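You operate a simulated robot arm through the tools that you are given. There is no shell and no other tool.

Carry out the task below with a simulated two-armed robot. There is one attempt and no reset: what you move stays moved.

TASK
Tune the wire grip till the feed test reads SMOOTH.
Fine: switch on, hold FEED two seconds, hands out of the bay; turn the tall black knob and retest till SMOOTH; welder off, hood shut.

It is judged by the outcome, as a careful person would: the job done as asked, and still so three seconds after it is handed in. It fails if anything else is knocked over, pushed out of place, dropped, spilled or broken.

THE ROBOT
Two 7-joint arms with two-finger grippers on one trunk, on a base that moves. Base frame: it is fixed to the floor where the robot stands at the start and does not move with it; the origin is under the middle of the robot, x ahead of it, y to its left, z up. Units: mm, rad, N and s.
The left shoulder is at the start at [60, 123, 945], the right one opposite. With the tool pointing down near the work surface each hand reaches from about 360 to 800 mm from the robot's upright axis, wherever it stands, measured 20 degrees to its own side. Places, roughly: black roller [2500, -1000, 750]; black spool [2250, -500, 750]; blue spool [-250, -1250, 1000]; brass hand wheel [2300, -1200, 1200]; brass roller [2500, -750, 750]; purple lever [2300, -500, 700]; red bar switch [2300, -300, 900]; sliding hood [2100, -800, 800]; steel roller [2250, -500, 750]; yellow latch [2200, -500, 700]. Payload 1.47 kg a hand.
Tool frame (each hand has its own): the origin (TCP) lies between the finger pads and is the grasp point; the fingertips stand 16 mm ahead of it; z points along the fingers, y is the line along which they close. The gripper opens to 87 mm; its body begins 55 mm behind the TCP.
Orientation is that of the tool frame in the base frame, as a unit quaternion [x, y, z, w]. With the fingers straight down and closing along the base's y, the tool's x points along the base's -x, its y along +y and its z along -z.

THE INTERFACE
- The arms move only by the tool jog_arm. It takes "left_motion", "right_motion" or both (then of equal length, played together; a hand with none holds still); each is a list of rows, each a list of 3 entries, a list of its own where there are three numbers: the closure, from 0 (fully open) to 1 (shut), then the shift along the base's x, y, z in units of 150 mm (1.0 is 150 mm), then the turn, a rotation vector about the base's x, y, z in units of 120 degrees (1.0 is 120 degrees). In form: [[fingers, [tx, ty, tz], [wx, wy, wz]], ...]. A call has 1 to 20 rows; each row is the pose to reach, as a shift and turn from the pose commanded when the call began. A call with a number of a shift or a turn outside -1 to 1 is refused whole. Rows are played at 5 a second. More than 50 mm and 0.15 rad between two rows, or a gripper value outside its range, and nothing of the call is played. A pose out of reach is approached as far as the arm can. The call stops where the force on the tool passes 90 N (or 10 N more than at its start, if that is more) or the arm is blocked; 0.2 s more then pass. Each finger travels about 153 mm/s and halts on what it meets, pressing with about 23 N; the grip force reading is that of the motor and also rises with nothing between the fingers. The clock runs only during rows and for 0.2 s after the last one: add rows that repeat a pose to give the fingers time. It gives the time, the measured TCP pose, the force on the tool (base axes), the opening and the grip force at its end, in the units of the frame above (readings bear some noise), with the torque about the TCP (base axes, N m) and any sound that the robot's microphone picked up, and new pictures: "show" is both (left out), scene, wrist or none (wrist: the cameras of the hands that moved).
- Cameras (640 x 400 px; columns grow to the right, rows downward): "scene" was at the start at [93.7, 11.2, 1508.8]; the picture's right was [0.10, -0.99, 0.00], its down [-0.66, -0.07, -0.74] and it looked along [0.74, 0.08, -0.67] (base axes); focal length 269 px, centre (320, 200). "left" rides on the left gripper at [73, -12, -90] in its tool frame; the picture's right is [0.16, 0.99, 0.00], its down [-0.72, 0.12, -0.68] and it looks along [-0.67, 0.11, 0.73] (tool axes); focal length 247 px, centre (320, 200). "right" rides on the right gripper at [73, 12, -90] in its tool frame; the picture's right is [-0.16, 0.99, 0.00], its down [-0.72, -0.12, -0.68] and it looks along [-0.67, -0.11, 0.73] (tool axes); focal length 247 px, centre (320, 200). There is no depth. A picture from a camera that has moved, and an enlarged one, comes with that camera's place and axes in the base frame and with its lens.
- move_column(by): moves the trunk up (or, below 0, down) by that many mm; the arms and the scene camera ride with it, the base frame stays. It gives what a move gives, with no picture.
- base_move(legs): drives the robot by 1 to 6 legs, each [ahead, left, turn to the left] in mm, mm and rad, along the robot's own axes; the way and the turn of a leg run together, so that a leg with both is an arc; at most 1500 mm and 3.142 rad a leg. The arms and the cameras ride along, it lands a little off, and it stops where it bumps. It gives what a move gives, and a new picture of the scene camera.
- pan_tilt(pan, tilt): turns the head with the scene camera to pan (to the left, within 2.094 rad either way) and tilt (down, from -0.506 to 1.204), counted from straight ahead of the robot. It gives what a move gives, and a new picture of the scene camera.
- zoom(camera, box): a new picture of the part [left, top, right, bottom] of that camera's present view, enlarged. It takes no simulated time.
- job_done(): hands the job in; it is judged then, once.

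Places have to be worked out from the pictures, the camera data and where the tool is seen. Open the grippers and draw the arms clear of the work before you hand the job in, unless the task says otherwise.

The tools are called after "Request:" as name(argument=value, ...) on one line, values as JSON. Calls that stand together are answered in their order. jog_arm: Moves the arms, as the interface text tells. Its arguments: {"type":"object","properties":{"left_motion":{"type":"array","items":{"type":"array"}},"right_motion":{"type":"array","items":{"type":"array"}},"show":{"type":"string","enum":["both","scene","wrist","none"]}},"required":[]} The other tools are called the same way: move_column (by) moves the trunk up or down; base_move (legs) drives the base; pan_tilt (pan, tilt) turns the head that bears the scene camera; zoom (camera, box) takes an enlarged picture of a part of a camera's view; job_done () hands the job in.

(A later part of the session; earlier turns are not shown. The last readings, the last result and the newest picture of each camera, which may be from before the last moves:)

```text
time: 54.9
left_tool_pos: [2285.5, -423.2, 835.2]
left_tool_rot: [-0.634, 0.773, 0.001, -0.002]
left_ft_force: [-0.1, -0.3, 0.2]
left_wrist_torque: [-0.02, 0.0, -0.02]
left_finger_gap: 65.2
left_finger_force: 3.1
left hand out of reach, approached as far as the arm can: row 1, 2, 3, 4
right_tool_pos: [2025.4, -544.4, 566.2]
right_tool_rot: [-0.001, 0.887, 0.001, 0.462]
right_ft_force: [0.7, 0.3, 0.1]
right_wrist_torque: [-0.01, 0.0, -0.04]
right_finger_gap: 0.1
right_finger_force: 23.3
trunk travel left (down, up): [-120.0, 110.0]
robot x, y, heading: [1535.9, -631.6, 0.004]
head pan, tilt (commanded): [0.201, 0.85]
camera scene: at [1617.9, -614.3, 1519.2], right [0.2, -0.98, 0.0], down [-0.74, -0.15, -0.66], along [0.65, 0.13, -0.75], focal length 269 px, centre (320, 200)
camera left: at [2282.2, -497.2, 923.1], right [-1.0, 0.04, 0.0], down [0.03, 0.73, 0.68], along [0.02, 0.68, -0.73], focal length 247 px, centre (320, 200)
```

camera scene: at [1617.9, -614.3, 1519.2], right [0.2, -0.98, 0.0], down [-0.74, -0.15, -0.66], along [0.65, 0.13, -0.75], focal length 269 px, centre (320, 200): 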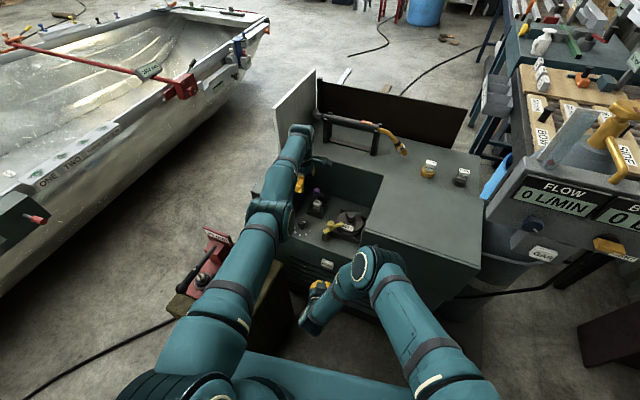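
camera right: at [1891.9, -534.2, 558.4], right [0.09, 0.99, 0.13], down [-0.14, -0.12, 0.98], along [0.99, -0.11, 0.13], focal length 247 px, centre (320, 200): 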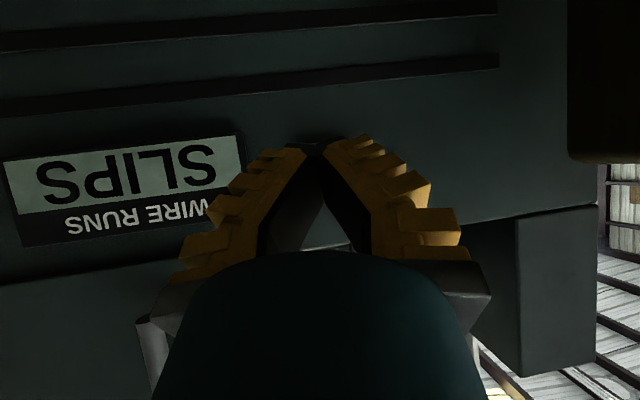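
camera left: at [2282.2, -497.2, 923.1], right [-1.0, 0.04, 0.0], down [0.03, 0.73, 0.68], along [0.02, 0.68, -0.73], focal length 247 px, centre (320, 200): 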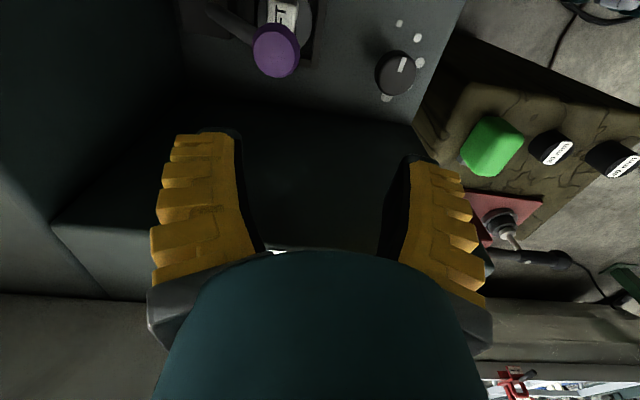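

The left arm looks fully stretched and is stuck at that singularity: it followed up but not back. I'll raise the hand further and ask for a larger pull-back over several rows to get the elbow bending again. The space above the bay is free.

Request:
jog_arm(left_motion=[[0.3, [-0.05, 0, 0.2], [0, 0, 0]], [0.3, [-0.1, 0, 0.4], [0, 0, 0]], [0.3, [-0.2, 0.03, 0.6], [0, 0, 0]], [0.3, [-0.3, 0.06, 0.7], [0, 0, 0]], [0.3, [-0.4, 0.1, 0.7], [0, 0, 0]], [0.3, [-0.5, 0.1, 0.7], [0, 0, 0]], [0.3, [-0.5, 0.1, 0.7], [0, 0, 0]]], show="scene")

```text
time: 56.5
left_tool_pos: [2289.8, -409.1, 941.6]
left_tool_rot: [-0.634, 0.773, 0.0, -0.001]
left_ft_force: [0.3, 0.4, 0.0]
left_wrist_torque: [-0.02, 0.01, 0.02]
left_finger_gap: 65.4
left_finger_force: 3.5
left hand out of reach, approached as far as the arm can: row 1, 2, 3, 4, 5, 6, 7
right_tool_pos: [2024.6, -543.2, 565.7]
right_tool_rot: [-0.001, 0.887, 0.001, 0.461]
right_ft_force: [-0.2, 0.3, 0.3]
right_wrist_torque: [-0.03, 0.0, 0.01]
right_finger_gap: 0.0
right_finger_force: 23.0
trunk travel left (down, up): [-120.0, 110.0]
robot x, y, heading: [1532.3, -634.9, 0.002]
head pan, tilt (commanded): [0.201, 0.85]
camera scene: at [1618.0, -614.3, 1519.2], right [0.2, -0.98, 0.0], down [-0.74, -0.15, -0.66], along [0.65, 0.13, -0.75], focal length 269 px, centre (320, 200)
```

scene: 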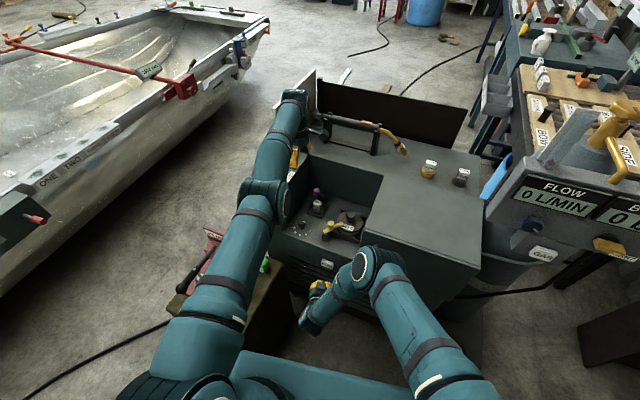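

The hand follows up and sideways but stays on the full-stretch sphere. The elbow flexes with the forearm going down, so a downward move should bend it and break the lock. I'll go down in small steps (staying above z≈865) while asking for a less far pose.

Request:
jog_arm(left_motion=[[0.3, [0.1, 0, -0.08], [0, 0, 0]], [0.3, [0.2, 0, -0.16], [0, 0, 0]], [0.3, [0.3, 0, -0.24], [0, 0, 0]], [0.3, [0.4, 0, -0.32], [0, 0, 0]], [0.3, [0.5, 0, -0.4], [0, 0, 0]], [0.3, [0.5, 0, -0.45], [0, 0, 0]]], show="scene")

```text
time: 57.9
left_tool_pos: [2291.5, -417.8, 881.2]
left_tool_rot: [-0.634, 0.774, 0.0, -0.001]
left_ft_force: [0.0, -0.7, 0.4]
left_wrist_torque: [0.0, 0.01, -0.02]
left_finger_gap: 65.4
left_finger_force: 2.8
left hand out of reach, approached as far as the arm can: row 1, 2, 3, 4, 5, 6
right_tool_pos: [2025.1, -544.1, 567.0]
right_tool_rot: [-0.001, 0.887, 0.001, 0.461]
right_ft_force: [-0.7, 0.4, 0.3]
right_wrist_torque: [0.02, -0.01, 0.01]
right_finger_gap: 0.1
right_finger_force: 23.1
trunk travel left (down, up): [-120.0, 110.0]
robot x, y, heading: [1534.7, -632.7, 0.002]
head pan, tilt (commanded): [0.201, 0.85]
camera scene: at [1618.3, -614.5, 1519.2], right [0.2, -0.98, 0.0], down [-0.74, -0.15, -0.66], along [0.65, 0.13, -0.75], focal length 269 px, centre (320, 200)
```

scene: 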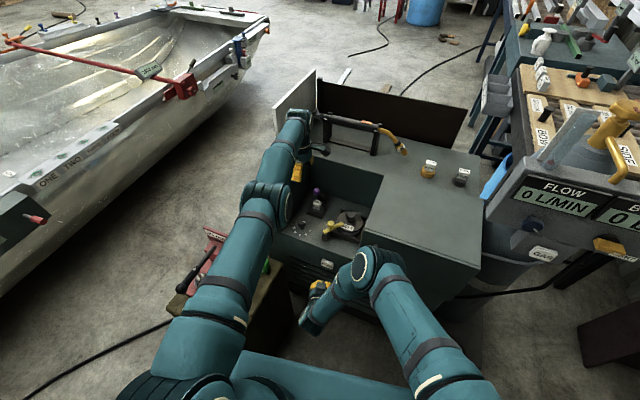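

Still at the stretch limit, and the way y shifted suggests the held reference itself lies beyond reach rather than the arm being locked. I'll command a full 150 mm pull-back in x at this height.

Request:
jog_arm(left_motion=[[0.3, [-0.2, 0, 0], [0, 0, 0]], [0.3, [-0.4, 0, 0], [0, 0, 0]], [0.3, [-0.6, 0, 0], [0, 0, 0]], [0.3, [-0.8, 0, 0], [0, 0, 0]], [0.3, [-1.0, 0, 0], [0, 0, 0]], [0.3, [-1.0, 0, 0], [0, 0, 0]]], show="scene")

```text
time: 59.3
left_tool_pos: [2288.2, -409.6, 875.6]
left_tool_rot: [-0.634, 0.773, 0.001, -0.001]
left_ft_force: [-0.1, -0.1, 0.2]
left_wrist_torque: [-0.02, 0.01, -0.01]
left_finger_gap: 65.6
left_finger_force: 2.8
left hand out of reach, approached as far as the arm can: row 1, 2, 3, 4, 5, 6
right_tool_pos: [2026.0, -544.5, 565.8]
right_tool_rot: [0.0, 0.887, 0.001, 0.462]
right_ft_force: [0.0, 0.3, -0.5]
right_wrist_torque: [-0.01, -0.01, 0.02]
right_finger_gap: 0.0
right_finger_force: 23.1
trunk travel left (down, up): [-120.0, 110.0]
robot x, y, heading: [1530.2, -634.4, 0.009]
head pan, tilt (commanded): [0.201, 0.85]
camera scene: at [1618.0, -614.2, 1519.2], right [0.2, -0.98, 0.0], down [-0.74, -0.15, -0.66], along [0.65, 0.13, -0.75], focal length 269 px, centre (320, 200)
```

scene: 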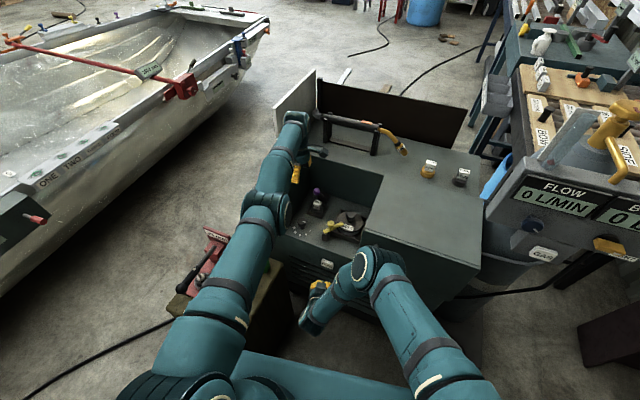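

The y and z channels track but x does not, so the elbow is stuck straight. I'll lift clear of the switch and sweep the hand sideways (left, +y), which should share some motion into the elbow joint.

Request:
jog_arm(left_motion=[[0.3, [0, 0.1, 0.2], [0, 0, 0]], [0.3, [0, 0.25, 0.4], [0, 0, 0]], [0.3, [0, 0.45, 0.5], [0, 0, 0]], [0.3, [0, 0.65, 0.55], [0, 0, 0]], [0.3, [0, 0.85, 0.55], [0, 0, 0]], [0.3, [-0.2, 1.0, 0.55], [0, 0, 0]], [0.3, [-0.4, 1.0, 0.55], [0, 0, 0]]], show="scene")

```text
time: 60.9
left_tool_pos: [2229.6, -258.7, 957.8]
left_tool_rot: [-0.634, 0.773, 0.0, 0.001]
left_ft_force: [0.1, 0.4, 0.1]
left_wrist_torque: [0.01, -0.03, -0.01]
left_finger_gap: 65.3
left_finger_force: 3.1
left hand out of reach, approached as far as the arm can: row 4, 5
right_tool_pos: [2025.3, -543.9, 567.3]
right_tool_rot: [-0.001, 0.887, 0.001, 0.461]
right_ft_force: [-0.5, -0.6, 1.0]
right_wrist_torque: [0.0, -0.02, 0.0]
right_finger_gap: 0.0
right_finger_force: 22.9
trunk travel left (down, up): [-120.0, 110.0]
robot x, y, heading: [1530.6, -633.8, 0.002]
head pan, tilt (commanded): [0.201, 0.85]
camera scene: at [1616.7, -614.6, 1519.4], right [0.2, -0.98, 0.0], down [-0.74, -0.15, -0.66], along [0.65, 0.13, -0.75], focal length 269 px, centre (320, 200)
```

scene: 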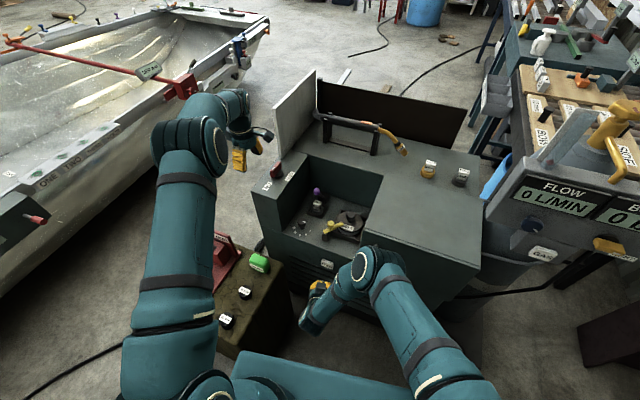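

Unstuck: the hand is at [2230, -259, 958] and tracking again. I'll bring it back over the knob at a safe height; the knob should now be in reach with margin.

Request:
jog_arm(left_motion=[[0.3, [-0.03, -0.17, 0], [0, 0, 0]], [0.3, [-0.06, -0.34, -0.05], [0, 0, 0]], [0.3, [-0.1, -0.5, -0.1], [0, 0, 0]], [0.3, [-0.1, -0.67, -0.2], [0, 0, 0]], [0.3, [-0.1, -0.84, -0.3], [0, 0, 0]], [0.3, [-0.1, -1.0, -0.4], [0, 0, 0]], [0.3, [-0.1, -1.0, -0.4], [0, 0, 0]]], show="both")

```text
time: 62.5
left_tool_pos: [2214.5, -409.1, 894.3]
left_tool_rot: [-0.633, 0.774, 0.001, 0.0]
left_ft_force: [0.0, 0.2, -0.1]
left_wrist_torque: [0.04, 0.02, 0.0]
left_finger_gap: 65.6
left_finger_force: 2.8
right_tool_pos: [2024.6, -545.1, 566.8]
right_tool_rot: [0.0, 0.887, 0.001, 0.462]
right_ft_force: [0.2, 0.0, 0.1]
right_wrist_torque: [-0.01, -0.01, 0.04]
right_finger_gap: 0.0
right_finger_force: 22.7
trunk travel left (down, up): [-120.0, 110.0]
robot x, y, heading: [1531.2, -633.3, -0.001]
head pan, tilt (commanded): [0.201, 0.85]
camera scene: at [1617.8, -614.1, 1519.2], right [0.2, -0.98, 0.0], down [-0.74, -0.15, -0.66], along [0.65, 0.13, -0.75], focal length 269 px, centre (320, 200)
camera left: at [2212.3, -484.4, 983.3], right [-1.0, 0.04, 0.0], down [0.03, 0.73, 0.68], along [0.03, 0.68, -0.73], focal length 247 px, centre (320, 200)
```

scene: 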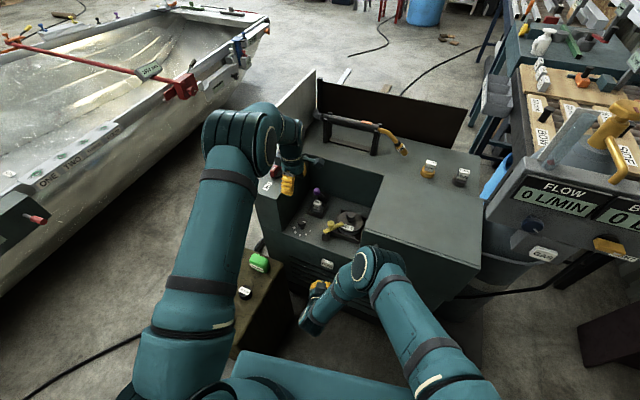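
left: 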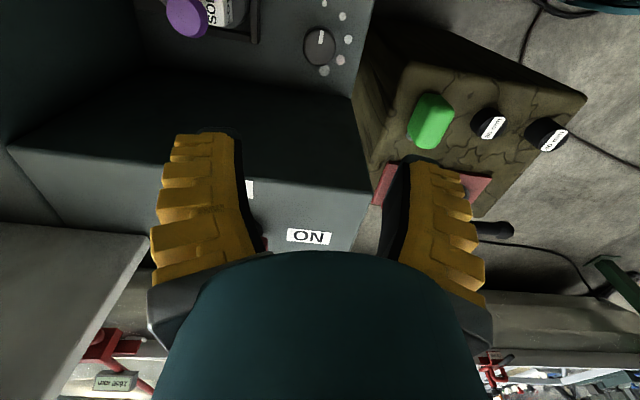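

Knob again measured at [2214.6, -424.6]. I'll shift 15 mm right and descend to z≈760.

Request:
jog_arm(left_motion=[[0.3, [0, -0.1, -0.15], [0, 0, 0]], [0.3, [0, -0.1, -0.4], [0, 0, 0]], [0.3, [0, -0.1, -0.65], [0, 0, 0]], [0.3, [0, -0.1, -0.9], [0, 0, 0]], [0.3, [0, -0.1, -0.9], [0, 0, 0]]], show="wrist")

```text
time: 63.7
left_tool_pos: [2214.3, -423.6, 761.5]
left_tool_rot: [-0.634, 0.773, 0.0, 0.0]
left_ft_force: [0.2, 0.3, -0.3]
left_wrist_torque: [0.0, 0.0, -0.01]
left_finger_gap: 65.2
left_finger_force: 3.4
right_tool_pos: [2025.2, -544.0, 566.7]
right_tool_rot: [-0.001, 0.887, 0.001, 0.462]
right_ft_force: [-0.1, 0.4, 0.3]
right_wrist_torque: [-0.01, 0.01, 0.02]
right_finger_gap: 0.0
right_finger_force: 23.2
trunk travel left (down, up): [-120.0, 110.0]
robot x, y, heading: [1528.6, -632.3, 0.002]
head pan, tilt (commanded): [0.201, 0.85]
camera left: at [2211.7, -498.3, 850.2], right [-1.0, 0.04, 0.0], down [0.03, 0.73, 0.68], along [0.03, 0.68, -0.73], focal length 247 px, centre (320, 200)
```

left: 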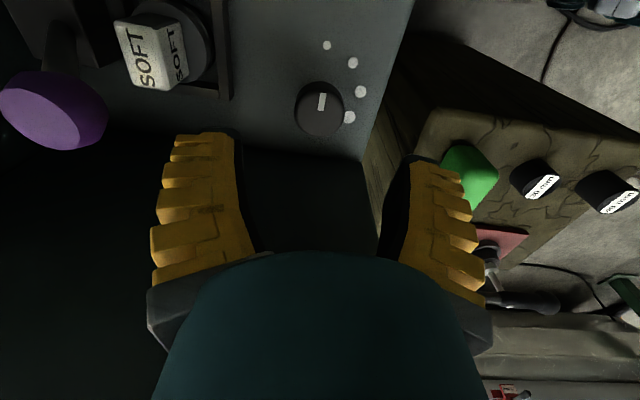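

Centred, no contact. I'll descend the final 90 mm around the knob.

Request:
jog_arm(left_motion=[[0.3, [0, -0.005, -0.2], [0, 0, 0]], [0.3, [0, -0.005, -0.38], [0, 0, 0]], [0.3, [0, -0.005, -0.5], [0, 0, 0]], [0.3, [0, -0.005, -0.56], [0, 0, 0]], [0.3, [0, -0.005, -0.6], [0, 0, 0]], [0.3, [0, -0.005, -0.6], [0, 0, 0]]], show="both")

Request:
zoom(camera="scene", box=[250, 130, 350, 260])

```text
time: 65.1
left_tool_pos: [2214.4, -424.7, 671.4]
left_tool_rot: [-0.634, 0.773, 0.001, -0.001]
left_ft_force: [-0.4, 0.3, -0.1]
left_wrist_torque: [0.0, -0.02, 0.03]
left_finger_gap: 65.2
left_finger_force: 2.8
right_tool_pos: [2025.0, -544.5, 567.3]
right_tool_rot: [0.0, 0.887, 0.001, 0.461]
right_ft_force: [-0.5, -0.3, 0.4]
right_wrist_torque: [0.0, -0.02, 0.02]
right_finger_gap: 0.2
right_finger_force: 23.2
trunk travel left (down, up): [-120.0, 110.0]
robot x, y, heading: [1532.9, -630.9, 0.006]
head pan, tilt (commanded): [0.201, 0.85]
camera scene: at [1618.0, -614.4, 1519.2], right [0.2, -0.98, 0.0], down [-0.74, -0.15, -0.66], along [0.65, 0.13, -0.75], focal length 269 px, centre (320, 200)
camera left: at [2212.4, -499.4, 759.1], right [-1.0, 0.04, 0.0], down [0.03, 0.73, 0.68], along [0.03, 0.68, -0.73], focal length 247 px, centre (320, 200)
```

scene: 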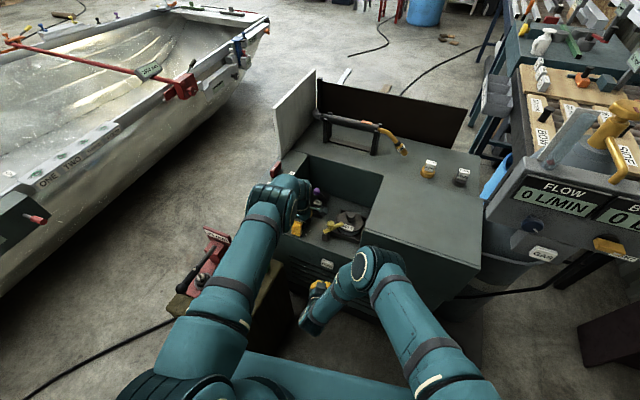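
left: 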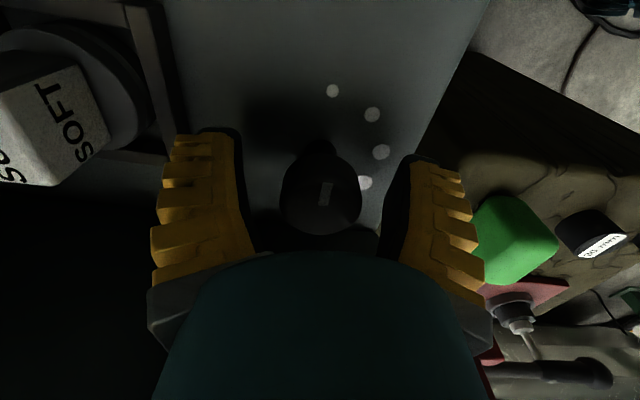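

```text
3.08 times, centred on (300, 195) of scene
camera zoom: at [1618.0, -614.4, 1519.2], right [0.2, -0.98, 0.0], down [-0.74, -0.15, -0.66], along [0.65, 0.13, -0.75], focal length 829 px, centre (382, 215)
```

zoom: 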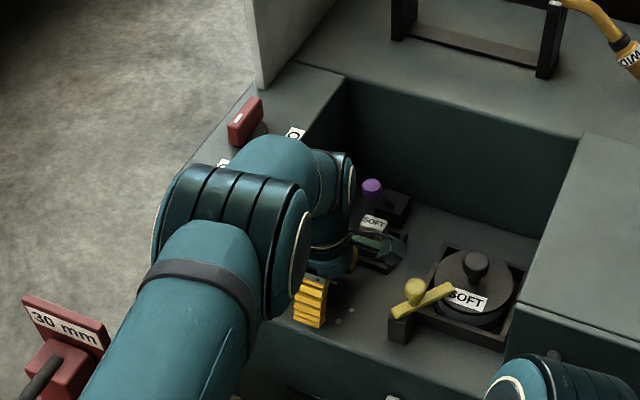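

The knob is centred between the fingers. I'll close on it.

Request:
jog_arm(left_motion=[[0.5, [0, 0, 0], [0, 0, 0]], [0.8, [0, 0, 0], [0, 0, 0]], [1, [0, 0, 0], [0, 0, 0]], [1, [0, 0, 0], [0, 0, 0]]], show="wrist")

```text
time: 66.1
left_tool_pos: [2214.8, -424.0, 669.5]
left_tool_rot: [-0.634, 0.773, 0.0, 0.0]
left_ft_force: [-2.6, 1.1, -1.9]
left_wrist_torque: [-0.41, 0.1, -0.06]
left_finger_gap: 30.0
left_finger_force: 30.1
right_tool_pos: [2024.7, -545.0, 566.1]
right_tool_rot: [0.0, 0.888, 0.0, 0.46]
right_ft_force: [-0.5, -0.8, 0.9]
right_wrist_torque: [-0.01, 0.0, -0.01]
right_finger_gap: 0.2
right_finger_force: 22.9
trunk travel left (down, up): [-120.0, 110.0]
robot x, y, heading: [1530.1, -630.8, 0.002]
head pan, tilt (commanded): [0.201, 0.85]
camera left: at [2212.0, -499.2, 758.9], right [-1.0, 0.04, 0.0], down [0.03, 0.73, 0.68], along [0.02, 0.68, -0.73], focal length 247 px, centre (320, 200)
```

left: 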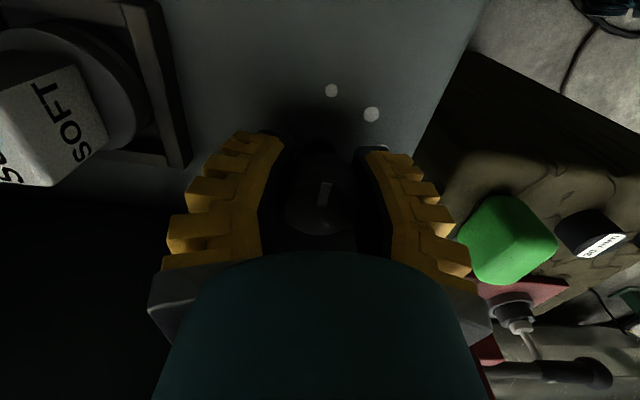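

The knob is gripped (30 mm, 30 N). I'll turn it clockwise 40° to the next dot.

Request:
jog_arm(left_motion=[[1, [0, 0, 0], [0, 0, -0.056]], [1, [0, 0, 0], [0, 0, -0.111]], [1, [0, 0, 0], [0, 0, -0.167]], [1, [0, 0, 0], [0, 0, -0.222]], [1, [0, 0, 0], [0, 0, -0.278]], [1, [0, 0, 0], [0, 0, -0.333]], [1, [0, 0, 0], [0, 0, -0.333]]], show="wrist")

Request:
zoom(camera="left", box=[240, 60, 400, 260])

```text
time: 67.7
left_tool_pos: [2214.4, -422.7, 669.0]
left_tool_rot: [-0.331, 0.944, 0.001, -0.001]
left_ft_force: [-9.4, 9.1, -3.6]
left_wrist_torque: [-0.09, 0.17, 0.06]
left_finger_gap: 30.3
left_finger_force: 30.0
right_tool_pos: [2025.8, -543.2, 566.6]
right_tool_rot: [-0.001, 0.887, 0.0, 0.462]
right_ft_force: [-0.2, -0.1, -0.4]
right_wrist_torque: [0.01, 0.05, 0.0]
right_finger_gap: 0.1
right_finger_force: 22.9
trunk travel left (down, up): [-120.0, 110.0]
robot x, y, heading: [1535.0, -631.6, -0.004]
head pan, tilt (commanded): [0.201, 0.85]
camera left: at [2165.0, -479.5, 758.4], right [-0.74, 0.67, 0.0], down [0.49, 0.54, 0.68], along [0.46, 0.5, -0.73], focal length 247 px, centre (320, 200)
```

left: 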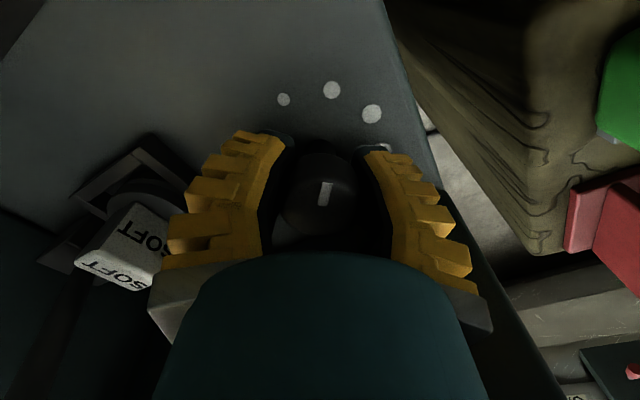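

```text
2.00 times, centred on (320, 160) of left
camera zoom: at [2165.0, -479.5, 758.4], right [-0.74, 0.67, 0.0], down [0.49, 0.54, 0.68], along [0.46, 0.5, -0.73], focal length 494 px, centre (320, 280)
```

zoom: 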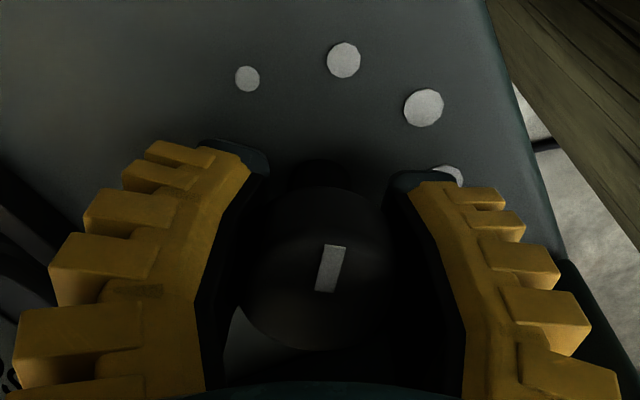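

The mark turned with the hand and now points at the second dot. I'll release, lift out of the bay and park the left hand up to the left of it.

Request:
jog_arm(left_motion=[[0.6, [0, 0, 0], [0, 0, 0]], [0.3, [0, 0, 0], [0, 0, 0]], [0.3, [0, 0, 0.1], [0, 0, 0]], [0.3, [0, 0, 0.35], [0, 0, 0]], [0.3, [0, 0, 0.65], [0, 0, 0]], [0.3, [0, 0, 0.95], [0, 0, 0]]], show="wrist")

Request:
jog_arm(left_motion=[[0.3, [0, 0, 0.25], [0, 0, 0]], [0.3, [-0.05, 0.15, 0.5], [0, 0, 0]], [0.3, [-0.1, 0.35, 0.75], [0, 0, 0]], [0.3, [-0.15, 0.6, 0.9], [0, 0, 0]], [0.3, [-0.2, 0.8, 0.9], [0, 0, 0]]], show="both")

```text
time: 69.1
left_tool_pos: [2216.0, -426.8, 813.9]
left_tool_rot: [-0.331, 0.943, 0.002, -0.001]
left_ft_force: [-0.3, 0.0, -0.2]
left_wrist_torque: [0.0, 0.02, 0.0]
left_finger_gap: 65.5
left_finger_force: 3.1
right_tool_pos: [2025.3, -544.8, 566.5]
right_tool_rot: [0.0, 0.887, 0.0, 0.462]
right_ft_force: [0.1, -0.4, -0.8]
right_wrist_torque: [-0.02, 0.03, 0.0]
right_finger_gap: 0.0
right_finger_force: 23.1
trunk travel left (down, up): [-120.0, 110.0]
robot x, y, heading: [1534.6, -635.4, 0.004]
head pan, tilt (commanded): [0.201, 0.85]
camera left: at [2166.8, -482.3, 902.1], right [-0.74, 0.67, 0.0], down [0.49, 0.54, 0.68], along [0.46, 0.5, -0.73], focal length 247 px, centre (320, 200)
```

left: 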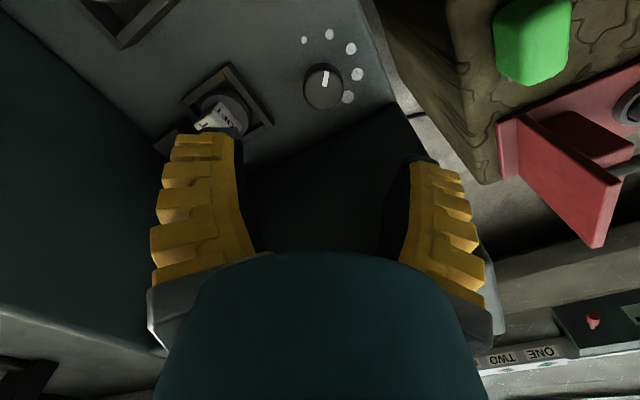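

```text
time: 70.3
left_tool_pos: [2185.3, -304.8, 946.8]
left_tool_rot: [-0.332, 0.943, 0.001, 0.0]
left_ft_force: [0.9, 0.6, -0.3]
left_wrist_torque: [-0.02, 0.0, 0.03]
left_finger_gap: 65.4
left_finger_force: 3.1
right_tool_pos: [2025.1, -545.1, 566.0]
right_tool_rot: [0.0, 0.887, 0.0, 0.462]
right_ft_force: [0.4, -0.1, -1.0]
right_wrist_torque: [0.0, -0.01, -0.02]
right_finger_gap: 0.0
right_finger_force: 23.0
trunk travel left (down, up): [-120.0, 110.0]
robot x, y, heading: [1536.7, -627.7, 0.001]
head pan, tilt (commanded): [0.201, 0.85]
camera scene: at [1617.9, -613.8, 1519.2], right [0.2, -0.98, 0.0], down [-0.74, -0.15, -0.66], along [0.65, 0.13, -0.75], focal length 269 px, centre (320, 200)
camera left: at [2136.5, -361.1, 1034.3], right [-0.74, 0.67, 0.0], down [0.49, 0.54, 0.68], along [0.46, 0.5, -0.73], focal length 247 px, centre (320, 200)
```

scene: 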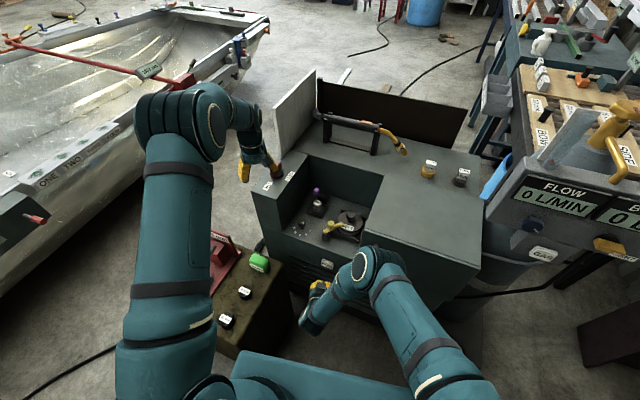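
left: 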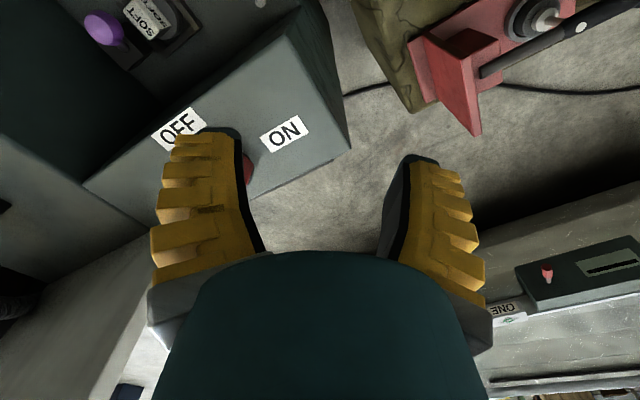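

The left hand is out of the bay, and the second dot is set. Before pressing FEED again I want the right elbow further from the hood handle, so I'll back the base up 30 mm. That still leaves the knob within the left arm's reach.

Request:
base_move(legs=[[-30, 0, 0]])

Request:
zoom(camera="scene", box=[290, 190, 430, 330])

```text
time: 71.2
left_tool_pos: [2153.9, -305.3, 948.2]
left_tool_rot: [-0.332, 0.943, 0.0, 0.001]
left_ft_force: [-0.9, 0.2, 1.0]
left_wrist_torque: [-0.04, -0.06, 0.01]
left_finger_gap: 65.1
left_finger_force: 3.5
right_tool_pos: [1994.6, -543.4, 567.2]
right_tool_rot: [0.0, 0.886, 0.0, 0.463]
right_ft_force: [-0.2, 0.4, -0.2]
right_wrist_torque: [-0.02, 0.01, 0.04]
right_finger_gap: 0.1
right_finger_force: 23.1
trunk travel left (down, up): [-120.0, 110.0]
robot x, y, heading: [1503.5, -631.6, 0.004]
head pan, tilt (commanded): [0.201, 0.85]
camera scene: at [1585.6, -614.5, 1519.4], right [0.2, -0.98, 0.0], down [-0.73, -0.15, -0.66], along [0.65, 0.13, -0.75], focal length 269 px, centre (320, 200)
```

scene: 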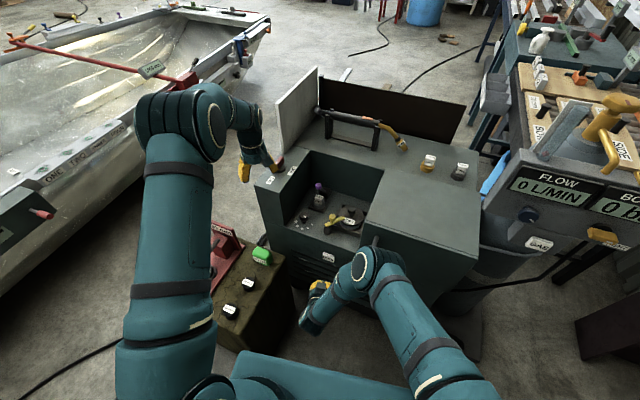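

```text
2.86 times, centred on (360, 260) of scene
camera zoom: at [1585.6, -614.5, 1519.4], right [0.2, -0.98, 0.0], down [-0.73, -0.15, -0.66], along [0.65, 0.13, -0.75], focal length 770 px, centre (206, 29)
```

zoom: 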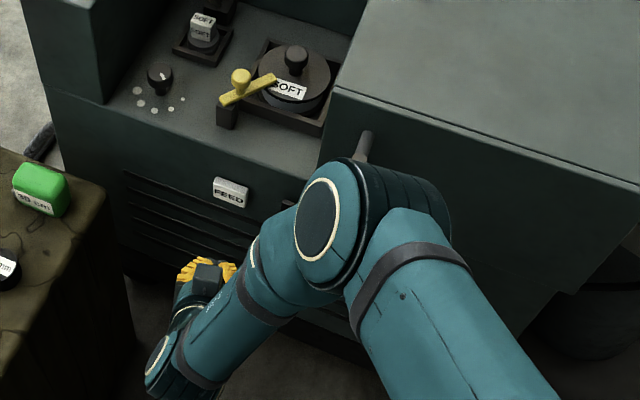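

The elbow now stands well short of the handle. I'll press FEED along the same line and hold it for more than two seconds.

Request:
jog_arm(right_motion=[[1, [0.2, 0, 0], [0, 0, 0]], [1, [0.4, 0, 0], [0, 0, 0]], [1, [0.56, 0, 0], [0, 0, 0]], [1, [0.66, 0, 0], [0, 0, 0]], [1, [0.72, 0, 0], [0, 0, 0]], [1, [0.76, 0, 0], [0, 0, 0]], [1, [0.785, 0, 0], [0, 0, 0]], [1, [0.785, 0, 0], [0, 0, 0]], [1, [0.785, 0, 0], [0, 0, 0]], [1, [0.785, 0, 0], [0, 0, 0]], [1, [0.785, 0, 0], [0, 0, 0]], [1, [0.785, 0, 0], [0, 0, 0]], [1, [0.785, 0, 0], [0, 0, 0]], [1, [0.785, 0, 0], [0, 0, 0]], [1, [0.785, 0, 0], [0, 0, 0]], [1, [0.785, 0, 0], [0, 0, 0]], [1, [0.785, 0, 0], [0, 0, 0]], [1, [0.785, 0, 0], [0, 0, 0]], [1, [0.785, 0, 0], [0, 0, 0]], [1, [0.785, 0, 0], [0, 0, 0]]], show="both")

```text
time: 75.4
left_tool_pos: [2153.7, -305.0, 946.5]
left_tool_rot: [-0.333, 0.943, 0.0, 0.001]
left_ft_force: [0.5, 0.3, -0.3]
left_wrist_torque: [0.01, 0.04, 0.02]
left_finger_gap: 65.4
left_finger_force: 2.8
right_tool_pos: [2107.6, -542.4, 564.8]
right_tool_rot: [-0.003, 0.889, 0.001, 0.458]
right_ft_force: [-39.4, 10.9, 0.1]
right_wrist_torque: [-0.06, -0.22, -0.56]
right_finger_gap: 0.0
right_finger_force: 23.1
trunk travel left (down, up): [-120.0, 110.0]
robot x, y, heading: [1497.4, -632.7, -0.001]
head pan, tilt (commanded): [0.201, 0.85]
heard: click
camera scene: at [1585.0, -613.6, 1519.4], right [0.2, -0.98, 0.0], down [-0.73, -0.15, -0.66], along [0.65, 0.13, -0.75], focal length 269 px, centre (320, 200)
camera right: at [1992.4, -532.5, 557.2], right [0.09, 0.99, 0.13], down [-0.13, -0.12, 0.98], along [0.99, -0.1, 0.12], focal length 247 px, centre (320, 200)
```

scene: 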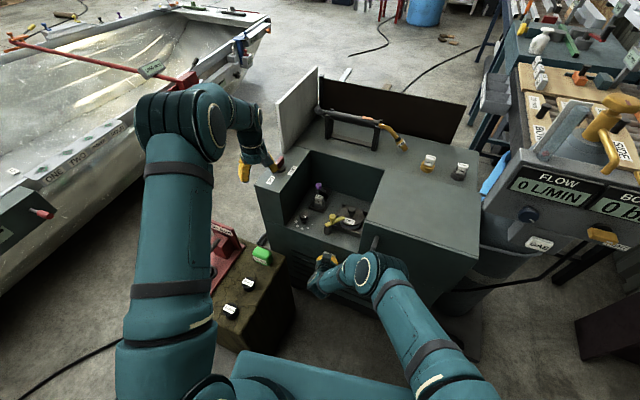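
right: 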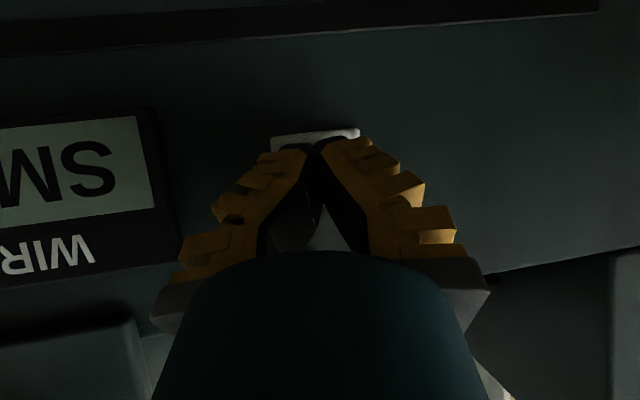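

The display starts with "SM…". I'll release FEED, back off and read it fully.

Request:
jog_arm(right_motion=[[1, [-0.2, 0, 0], [0, 0, 0]], [1, [-0.45, 0, 0], [0, 0, 0]], [1, [-0.75, 0, 0], [0, 0, 0]], [1, [-0.95, 0, 0], [0, 0, 0]]], show="wrist")

Request:
zoom(camera="right", box=[0, 80, 260, 260])

```text
time: 76.4
left_tool_pos: [2154.8, -306.2, 945.6]
left_tool_rot: [-0.332, 0.943, 0.001, -0.001]
left_ft_force: [0.1, 0.3, 0.3]
left_wrist_torque: [0.02, -0.01, -0.02]
left_finger_gap: 65.5
left_finger_force: 3.7
right_tool_pos: [1972.8, -543.9, 565.8]
right_tool_rot: [-0.001, 0.886, 0.0, 0.463]
right_ft_force: [0.4, 0.1, 0.3]
right_wrist_torque: [0.01, -0.03, 0.03]
right_finger_gap: 0.0
right_finger_force: 23.0
trunk travel left (down, up): [-120.0, 110.0]
robot x, y, heading: [1502.6, -630.3, 0.005]
head pan, tilt (commanded): [0.201, 0.85]
camera right: at [1857.2, -533.1, 558.8], right [0.09, 0.99, 0.13], down [-0.14, -0.12, 0.98], along [0.99, -0.11, 0.13], focal length 247 px, centre (320, 200)
```

right: 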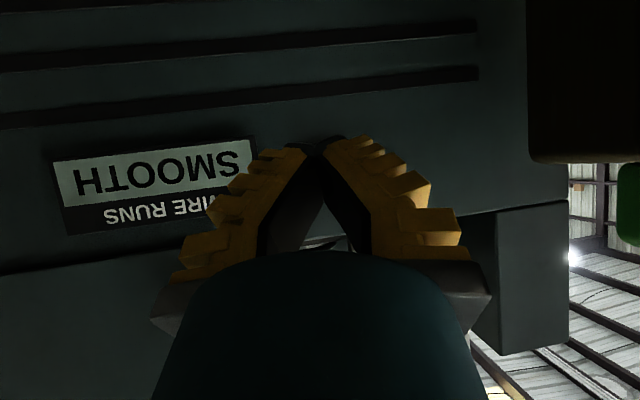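

```text
2.22 times, centred on (130, 170) of right
camera zoom: at [1857.2, -533.1, 558.8], right [0.09, 0.99, 0.13], down [-0.14, -0.12, 0.98], along [0.99, -0.11, 0.13], focal length 549 px, centre (742, 267)
```

zoom: 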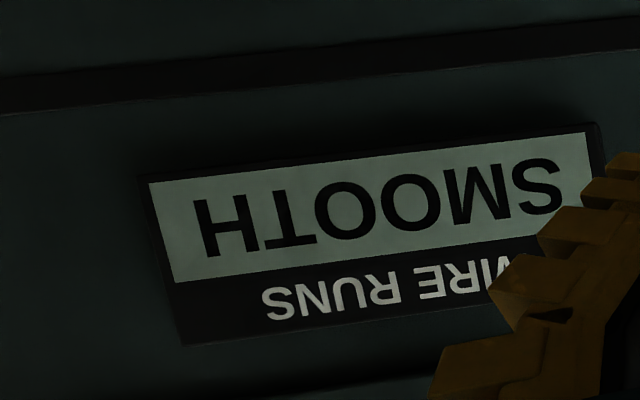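

The display reads SMOOTH. Now to switch the welder off: the switch needs the base about 100 mm closer. First I'll raise and fold the right arm back so its elbow can't meet the handle.

Request:
jog_arm(right_motion=[[1, [-0.1, 0, 0.25], [0, 0, 0]], [1, [-0.2, 0, 0.5], [0, 0, 0]], [1, [-0.3, 0, 0.75], [0, 0, 0]], [1, [-0.4, 0, 1.0], [0, 0, 0]]], show="none")

Request:
jog_arm(right_motion=[[1, [0, 0, 0.25], [0, 0.03, 0]], [1, [0, 0, 0.5], [0, 0.06, 0]], [1, [0, 0, 0.75], [0, 0.1, 0]], [1, [0, 0, 1.0], [0, 0.14, 0]]], show="scene")

```text
time: 77.4
left_tool_pos: [2155.7, -306.9, 947.2]
left_tool_rot: [-0.332, 0.943, 0.001, 0.0]
left_ft_force: [-0.3, -0.8, -0.1]
left_wrist_torque: [0.0, 0.01, 0.03]
left_finger_gap: 65.4
left_finger_force: 2.8
right_tool_pos: [1910.7, -545.5, 717.5]
right_tool_rot: [0.0, 0.887, 0.0, 0.461]
right_ft_force: [-0.6, 0.0, 0.3]
right_wrist_torque: [0.03, 0.0, 0.0]
right_finger_gap: 0.1
right_finger_force: 23.0
trunk travel left (down, up): [-120.0, 110.0]
robot x, y, heading: [1500.1, -632.3, 0.006]
head pan, tilt (commanded): [0.201, 0.85]
```

```text
time: 78.4
left_tool_pos: [2155.2, -305.9, 946.2]
left_tool_rot: [-0.332, 0.943, 0.0, 0.0]
left_ft_force: [-0.4, 1.2, 0.3]
left_wrist_torque: [0.06, 0.01, 0.01]
left_finger_gap: 65.3
left_finger_force: 3.2
right_tool_pos: [1910.7, -544.8, 866.6]
right_tool_rot: [-0.001, 0.945, 0.0, 0.327]
right_ft_force: [1.1, 0.3, -1.1]
right_wrist_torque: [0.02, -0.02, 0.01]
right_finger_gap: 0.0
right_finger_force: 22.9
trunk travel left (down, up): [-120.0, 110.0]
robot x, y, heading: [1497.7, -632.4, -0.001]
head pan, tilt (commanded): [0.201, 0.85]
camera scene: at [1587.1, -614.5, 1519.3], right [0.2, -0.98, 0.0], down [-0.74, -0.15, -0.66], along [0.65, 0.13, -0.75], focal length 269 px, centre (320, 200)
```

scene: 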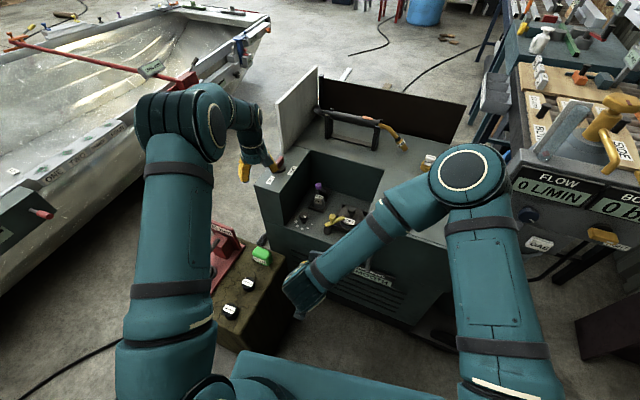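

The right elbow is high now. I'll move the right hand further up and to the right.

Request:
jog_arm(right_motion=[[1, [0, -0.2, 0.25], [0, 0.05, 0]], [1, [0, -0.4, 0.5], [0, 0.1, 0]], [1, [0, -0.6, 0.75], [0, 0.15, 0]], [1, [0, -0.8, 1.0], [0, 0.2, 0]], [1, [0, -1.0, 1.0], [0, 0.25, 0]]], show="scene")

Request:
base_move(legs=[[98, 5, 0]])

```text
time: 79.6
left_tool_pos: [2155.9, -307.1, 946.3]
left_tool_rot: [-0.332, 0.943, 0.0, -0.001]
left_ft_force: [0.2, -0.1, -0.3]
left_wrist_torque: [0.02, 0.01, 0.03]
left_finger_gap: 65.2
left_finger_force: 3.0
right_tool_pos: [1911.9, -694.8, 1016.5]
right_tool_rot: [0.0, 0.997, 0.002, 0.072]
right_ft_force: [0.0, -0.2, 0.5]
right_wrist_torque: [0.02, 0.01, -0.01]
right_finger_gap: 0.3
right_finger_force: 22.6
trunk travel left (down, up): [-120.0, 110.0]
robot x, y, heading: [1502.3, -634.4, 0.005]
head pan, tilt (commanded): [0.201, 0.85]
camera scene: at [1588.1, -615.0, 1519.1], right [0.2, -0.98, 0.0], down [-0.74, -0.15, -0.66], along [0.65, 0.13, -0.75], focal length 269 px, centre (320, 200)
```

scene: 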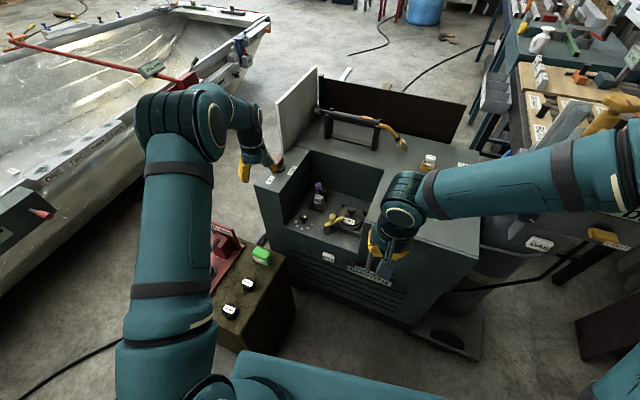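

```text
time: 80.7
left_tool_pos: [2253.4, -299.7, 944.5]
left_tool_rot: [-0.332, 0.943, 0.0, -0.001]
left_ft_force: [0.3, -1.0, 0.0]
left_wrist_torque: [0.01, 0.0, -0.01]
left_finger_gap: 65.5
left_finger_force: 3.2
right_tool_pos: [2008.4, -688.4, 1016.2]
right_tool_rot: [-0.001, 0.997, 0.001, 0.071]
right_ft_force: [0.6, 0.8, -0.4]
right_wrist_torque: [-0.01, 0.02, -0.02]
right_finger_gap: 0.0
right_finger_force: 22.9
trunk travel left (down, up): [-120.0, 110.0]
robot x, y, heading: [1599.7, -629.1, 0.002]
head pan, tilt (commanded): [0.201, 0.85]
camera scene: at [1686.2, -609.0, 1519.1], right [0.2, -0.98, 0.0], down [-0.74, -0.15, -0.66], along [0.65, 0.13, -0.75], focal length 269 px, centre (320, 200)
```

scene: 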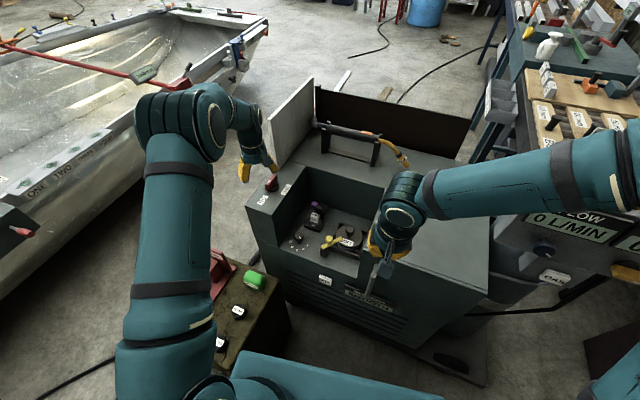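

The base is back at x≈1600. I'll rotate the left hand -50° so the fingers straddle the bar in its ON direction, and centre over the switch.

Request:
jog_arm(left_motion=[[0.3, [0.04, -0.015, 0.02], [0, 0, -0.06]], [0.3, [0.08, -0.03, 0.02], [0, 0, -0.12]], [0.3, [0.12, -0.045, 0.02], [0, 0, -0.18]], [0.3, [0.16, -0.06, 0.02], [0, 0, -0.24]], [0.3, [0.2, -0.075, 0.02], [0, 0, -0.3]], [0.3, [0.23, -0.09, 0.02], [0, 0, -0.36]], [0.3, [0.26, -0.107, 0.02], [0, 0, -0.416]], [0.3, [0.26, -0.107, 0.02], [0, 0, -0.416]]], show="wrist")

Request:
zoom(camera="left", box=[250, 20, 390, 180])

```text
time: 82.5
left_tool_pos: [2291.6, -315.1, 948.0]
left_tool_rot: [0.097, 0.995, 0.001, 0.0]
left_ft_force: [0.4, -1.3, -0.1]
left_wrist_torque: [0.03, -0.02, 0.03]
left_finger_gap: 65.5
left_finger_force: 3.8
right_tool_pos: [2006.9, -688.9, 1016.5]
right_tool_rot: [-0.001, 0.997, 0.001, 0.071]
right_ft_force: [-0.8, 0.1, -0.3]
right_wrist_torque: [-0.01, -0.02, -0.02]
right_finger_gap: 0.2
right_finger_force: 23.1
trunk travel left (down, up): [-120.0, 110.0]
robot x, y, heading: [1594.1, -632.6, 0.002]
head pan, tilt (commanded): [0.201, 0.85]
camera left: at [2218.5, -314.9, 1037.2], right [0.04, 1.0, 0.0], down [0.73, -0.03, 0.68], along [0.68, -0.02, -0.73], focal length 247 px, centre (320, 200)
```

left: 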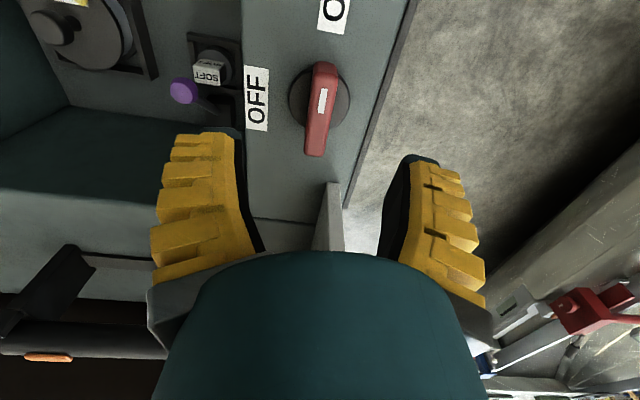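

```text
2.50 times, centred on (320, 100) of left
camera zoom: at [2218.5, -314.9, 1037.2], right [0.04, 1.0, 0.0], down [0.73, -0.03, 0.68], along [0.68, -0.02, -0.73], focal length 617 px, centre (320, 450)
```

zoom: 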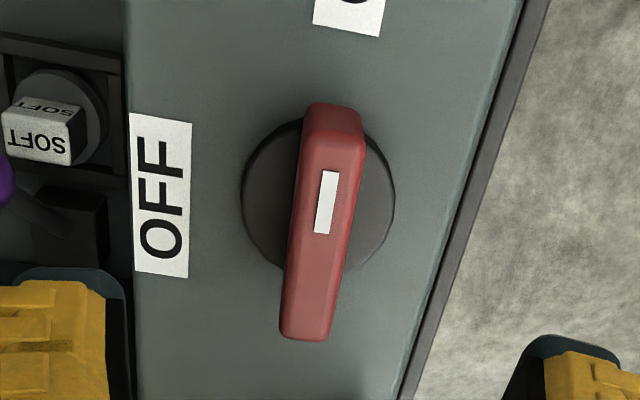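

The bar is centred under the hand at ON. I'll lower to z≈866 and grip it.

Request:
jog_arm(left_motion=[[0.3, [0.01, -0.006, -0.2], [0, 0, 0]], [0.3, [0.01, -0.006, -0.38], [0, 0, 0]], [0.3, [0.01, -0.006, -0.5], [0, 0, 0]], [0.3, [0.01, -0.006, -0.547], [0, 0, 0]], [0.7, [0.01, -0.006, -0.547], [0, 0, 0]], [1, [0.01, -0.006, -0.547], [0, 0, 0]], [1, [0.01, -0.006, -0.547], [0, 0, 0]], [1, [0.01, -0.006, -0.547], [0, 0, 0]]], show="wrist")

```text
time: 84.3
left_tool_pos: [2292.5, -316.7, 869.2]
left_tool_rot: [0.097, 0.995, 0.001, 0.001]
left_ft_force: [0.5, -0.8, 9.9]
left_wrist_torque: [0.04, 0.33, -0.04]
left_finger_gap: 9.5
left_finger_force: 29.9
right_tool_pos: [2008.2, -689.3, 1016.6]
right_tool_rot: [-0.001, 0.997, 0.0, 0.072]
right_ft_force: [-0.4, -0.1, -1.2]
right_wrist_torque: [0.0, -0.03, -0.01]
right_finger_gap: 0.0
right_finger_force: 22.6
trunk travel left (down, up): [-120.0, 110.0]
robot x, y, heading: [1598.1, -626.0, 0.003]
head pan, tilt (commanded): [0.201, 0.85]
camera left: at [2219.5, -315.7, 956.8], right [0.04, 1.0, 0.0], down [0.73, -0.03, 0.68], along [0.68, -0.02, -0.73], focal length 247 px, centre (320, 200)
```

left: 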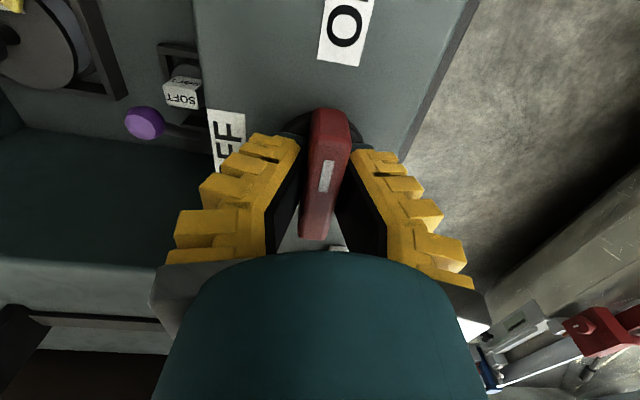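

Gripped. I'll turn it counter-clockwise 90° back to OFF.

Request:
jog_arm(left_motion=[[1, [0, 0, 0], [0, 0, 0.0625]], [1, [0, 0, 0], [0, 0, 0.125]], [1, [0, 0, 0], [0, 0, 0.1875]], [1, [0, 0, 0], [0, 0, 0.25]], [1, [0, 0, 0], [0, 0, 0.3125]], [1, [0, 0, 0], [0, 0, 0.375]], [1, [0, 0, 0], [0, 0, 0.4375]], [1, [0, 0, 0], [0, 0, 0.5]], [1, [0, 0, 0], [0, 0, 0.5625]], [1, [0, 0, 0], [0, 0, 0.625]], [1, [0, 0, 0], [0, 0, 0.6875]], [1, [0, 0, 0], [0, 0, 0.755]], [1, [0, 0, 0], [0, 0, 0.755]]], show="wrist")

```text
time: 87.1
left_tool_pos: [2292.5, -316.8, 868.0]
left_tool_rot: [-0.641, 0.768, 0.0, 0.0]
left_ft_force: [9.8, 8.8, 13.5]
left_wrist_torque: [0.33, -0.14, -0.33]
left_finger_gap: 12.2
left_finger_force: 30.0
right_tool_pos: [2008.1, -689.0, 1016.7]
right_tool_rot: [-0.001, 0.997, 0.001, 0.071]
right_ft_force: [0.3, -0.4, -0.7]
right_wrist_torque: [0.02, 0.0, 0.01]
right_finger_gap: 0.0
right_finger_force: 23.3
trunk travel left (down, up): [-120.0, 110.0]
robot x, y, heading: [1597.4, -628.2, -0.001]
head pan, tilt (commanded): [0.201, 0.85]
camera left: at [2291.3, -391.7, 955.9], right [-1.0, 0.02, 0.0], down [0.02, 0.73, 0.68], along [0.02, 0.68, -0.73], focal length 247 px, centre (320, 200)
```

left: 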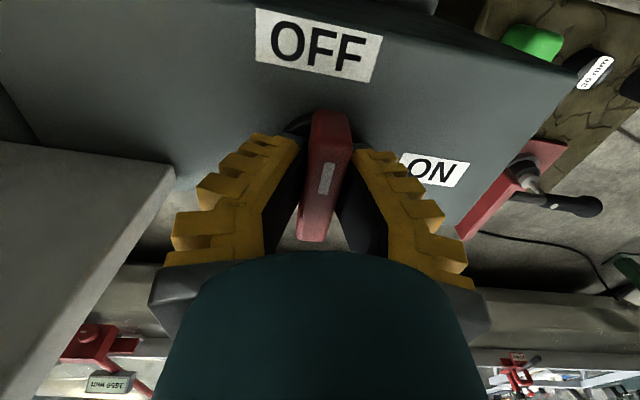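

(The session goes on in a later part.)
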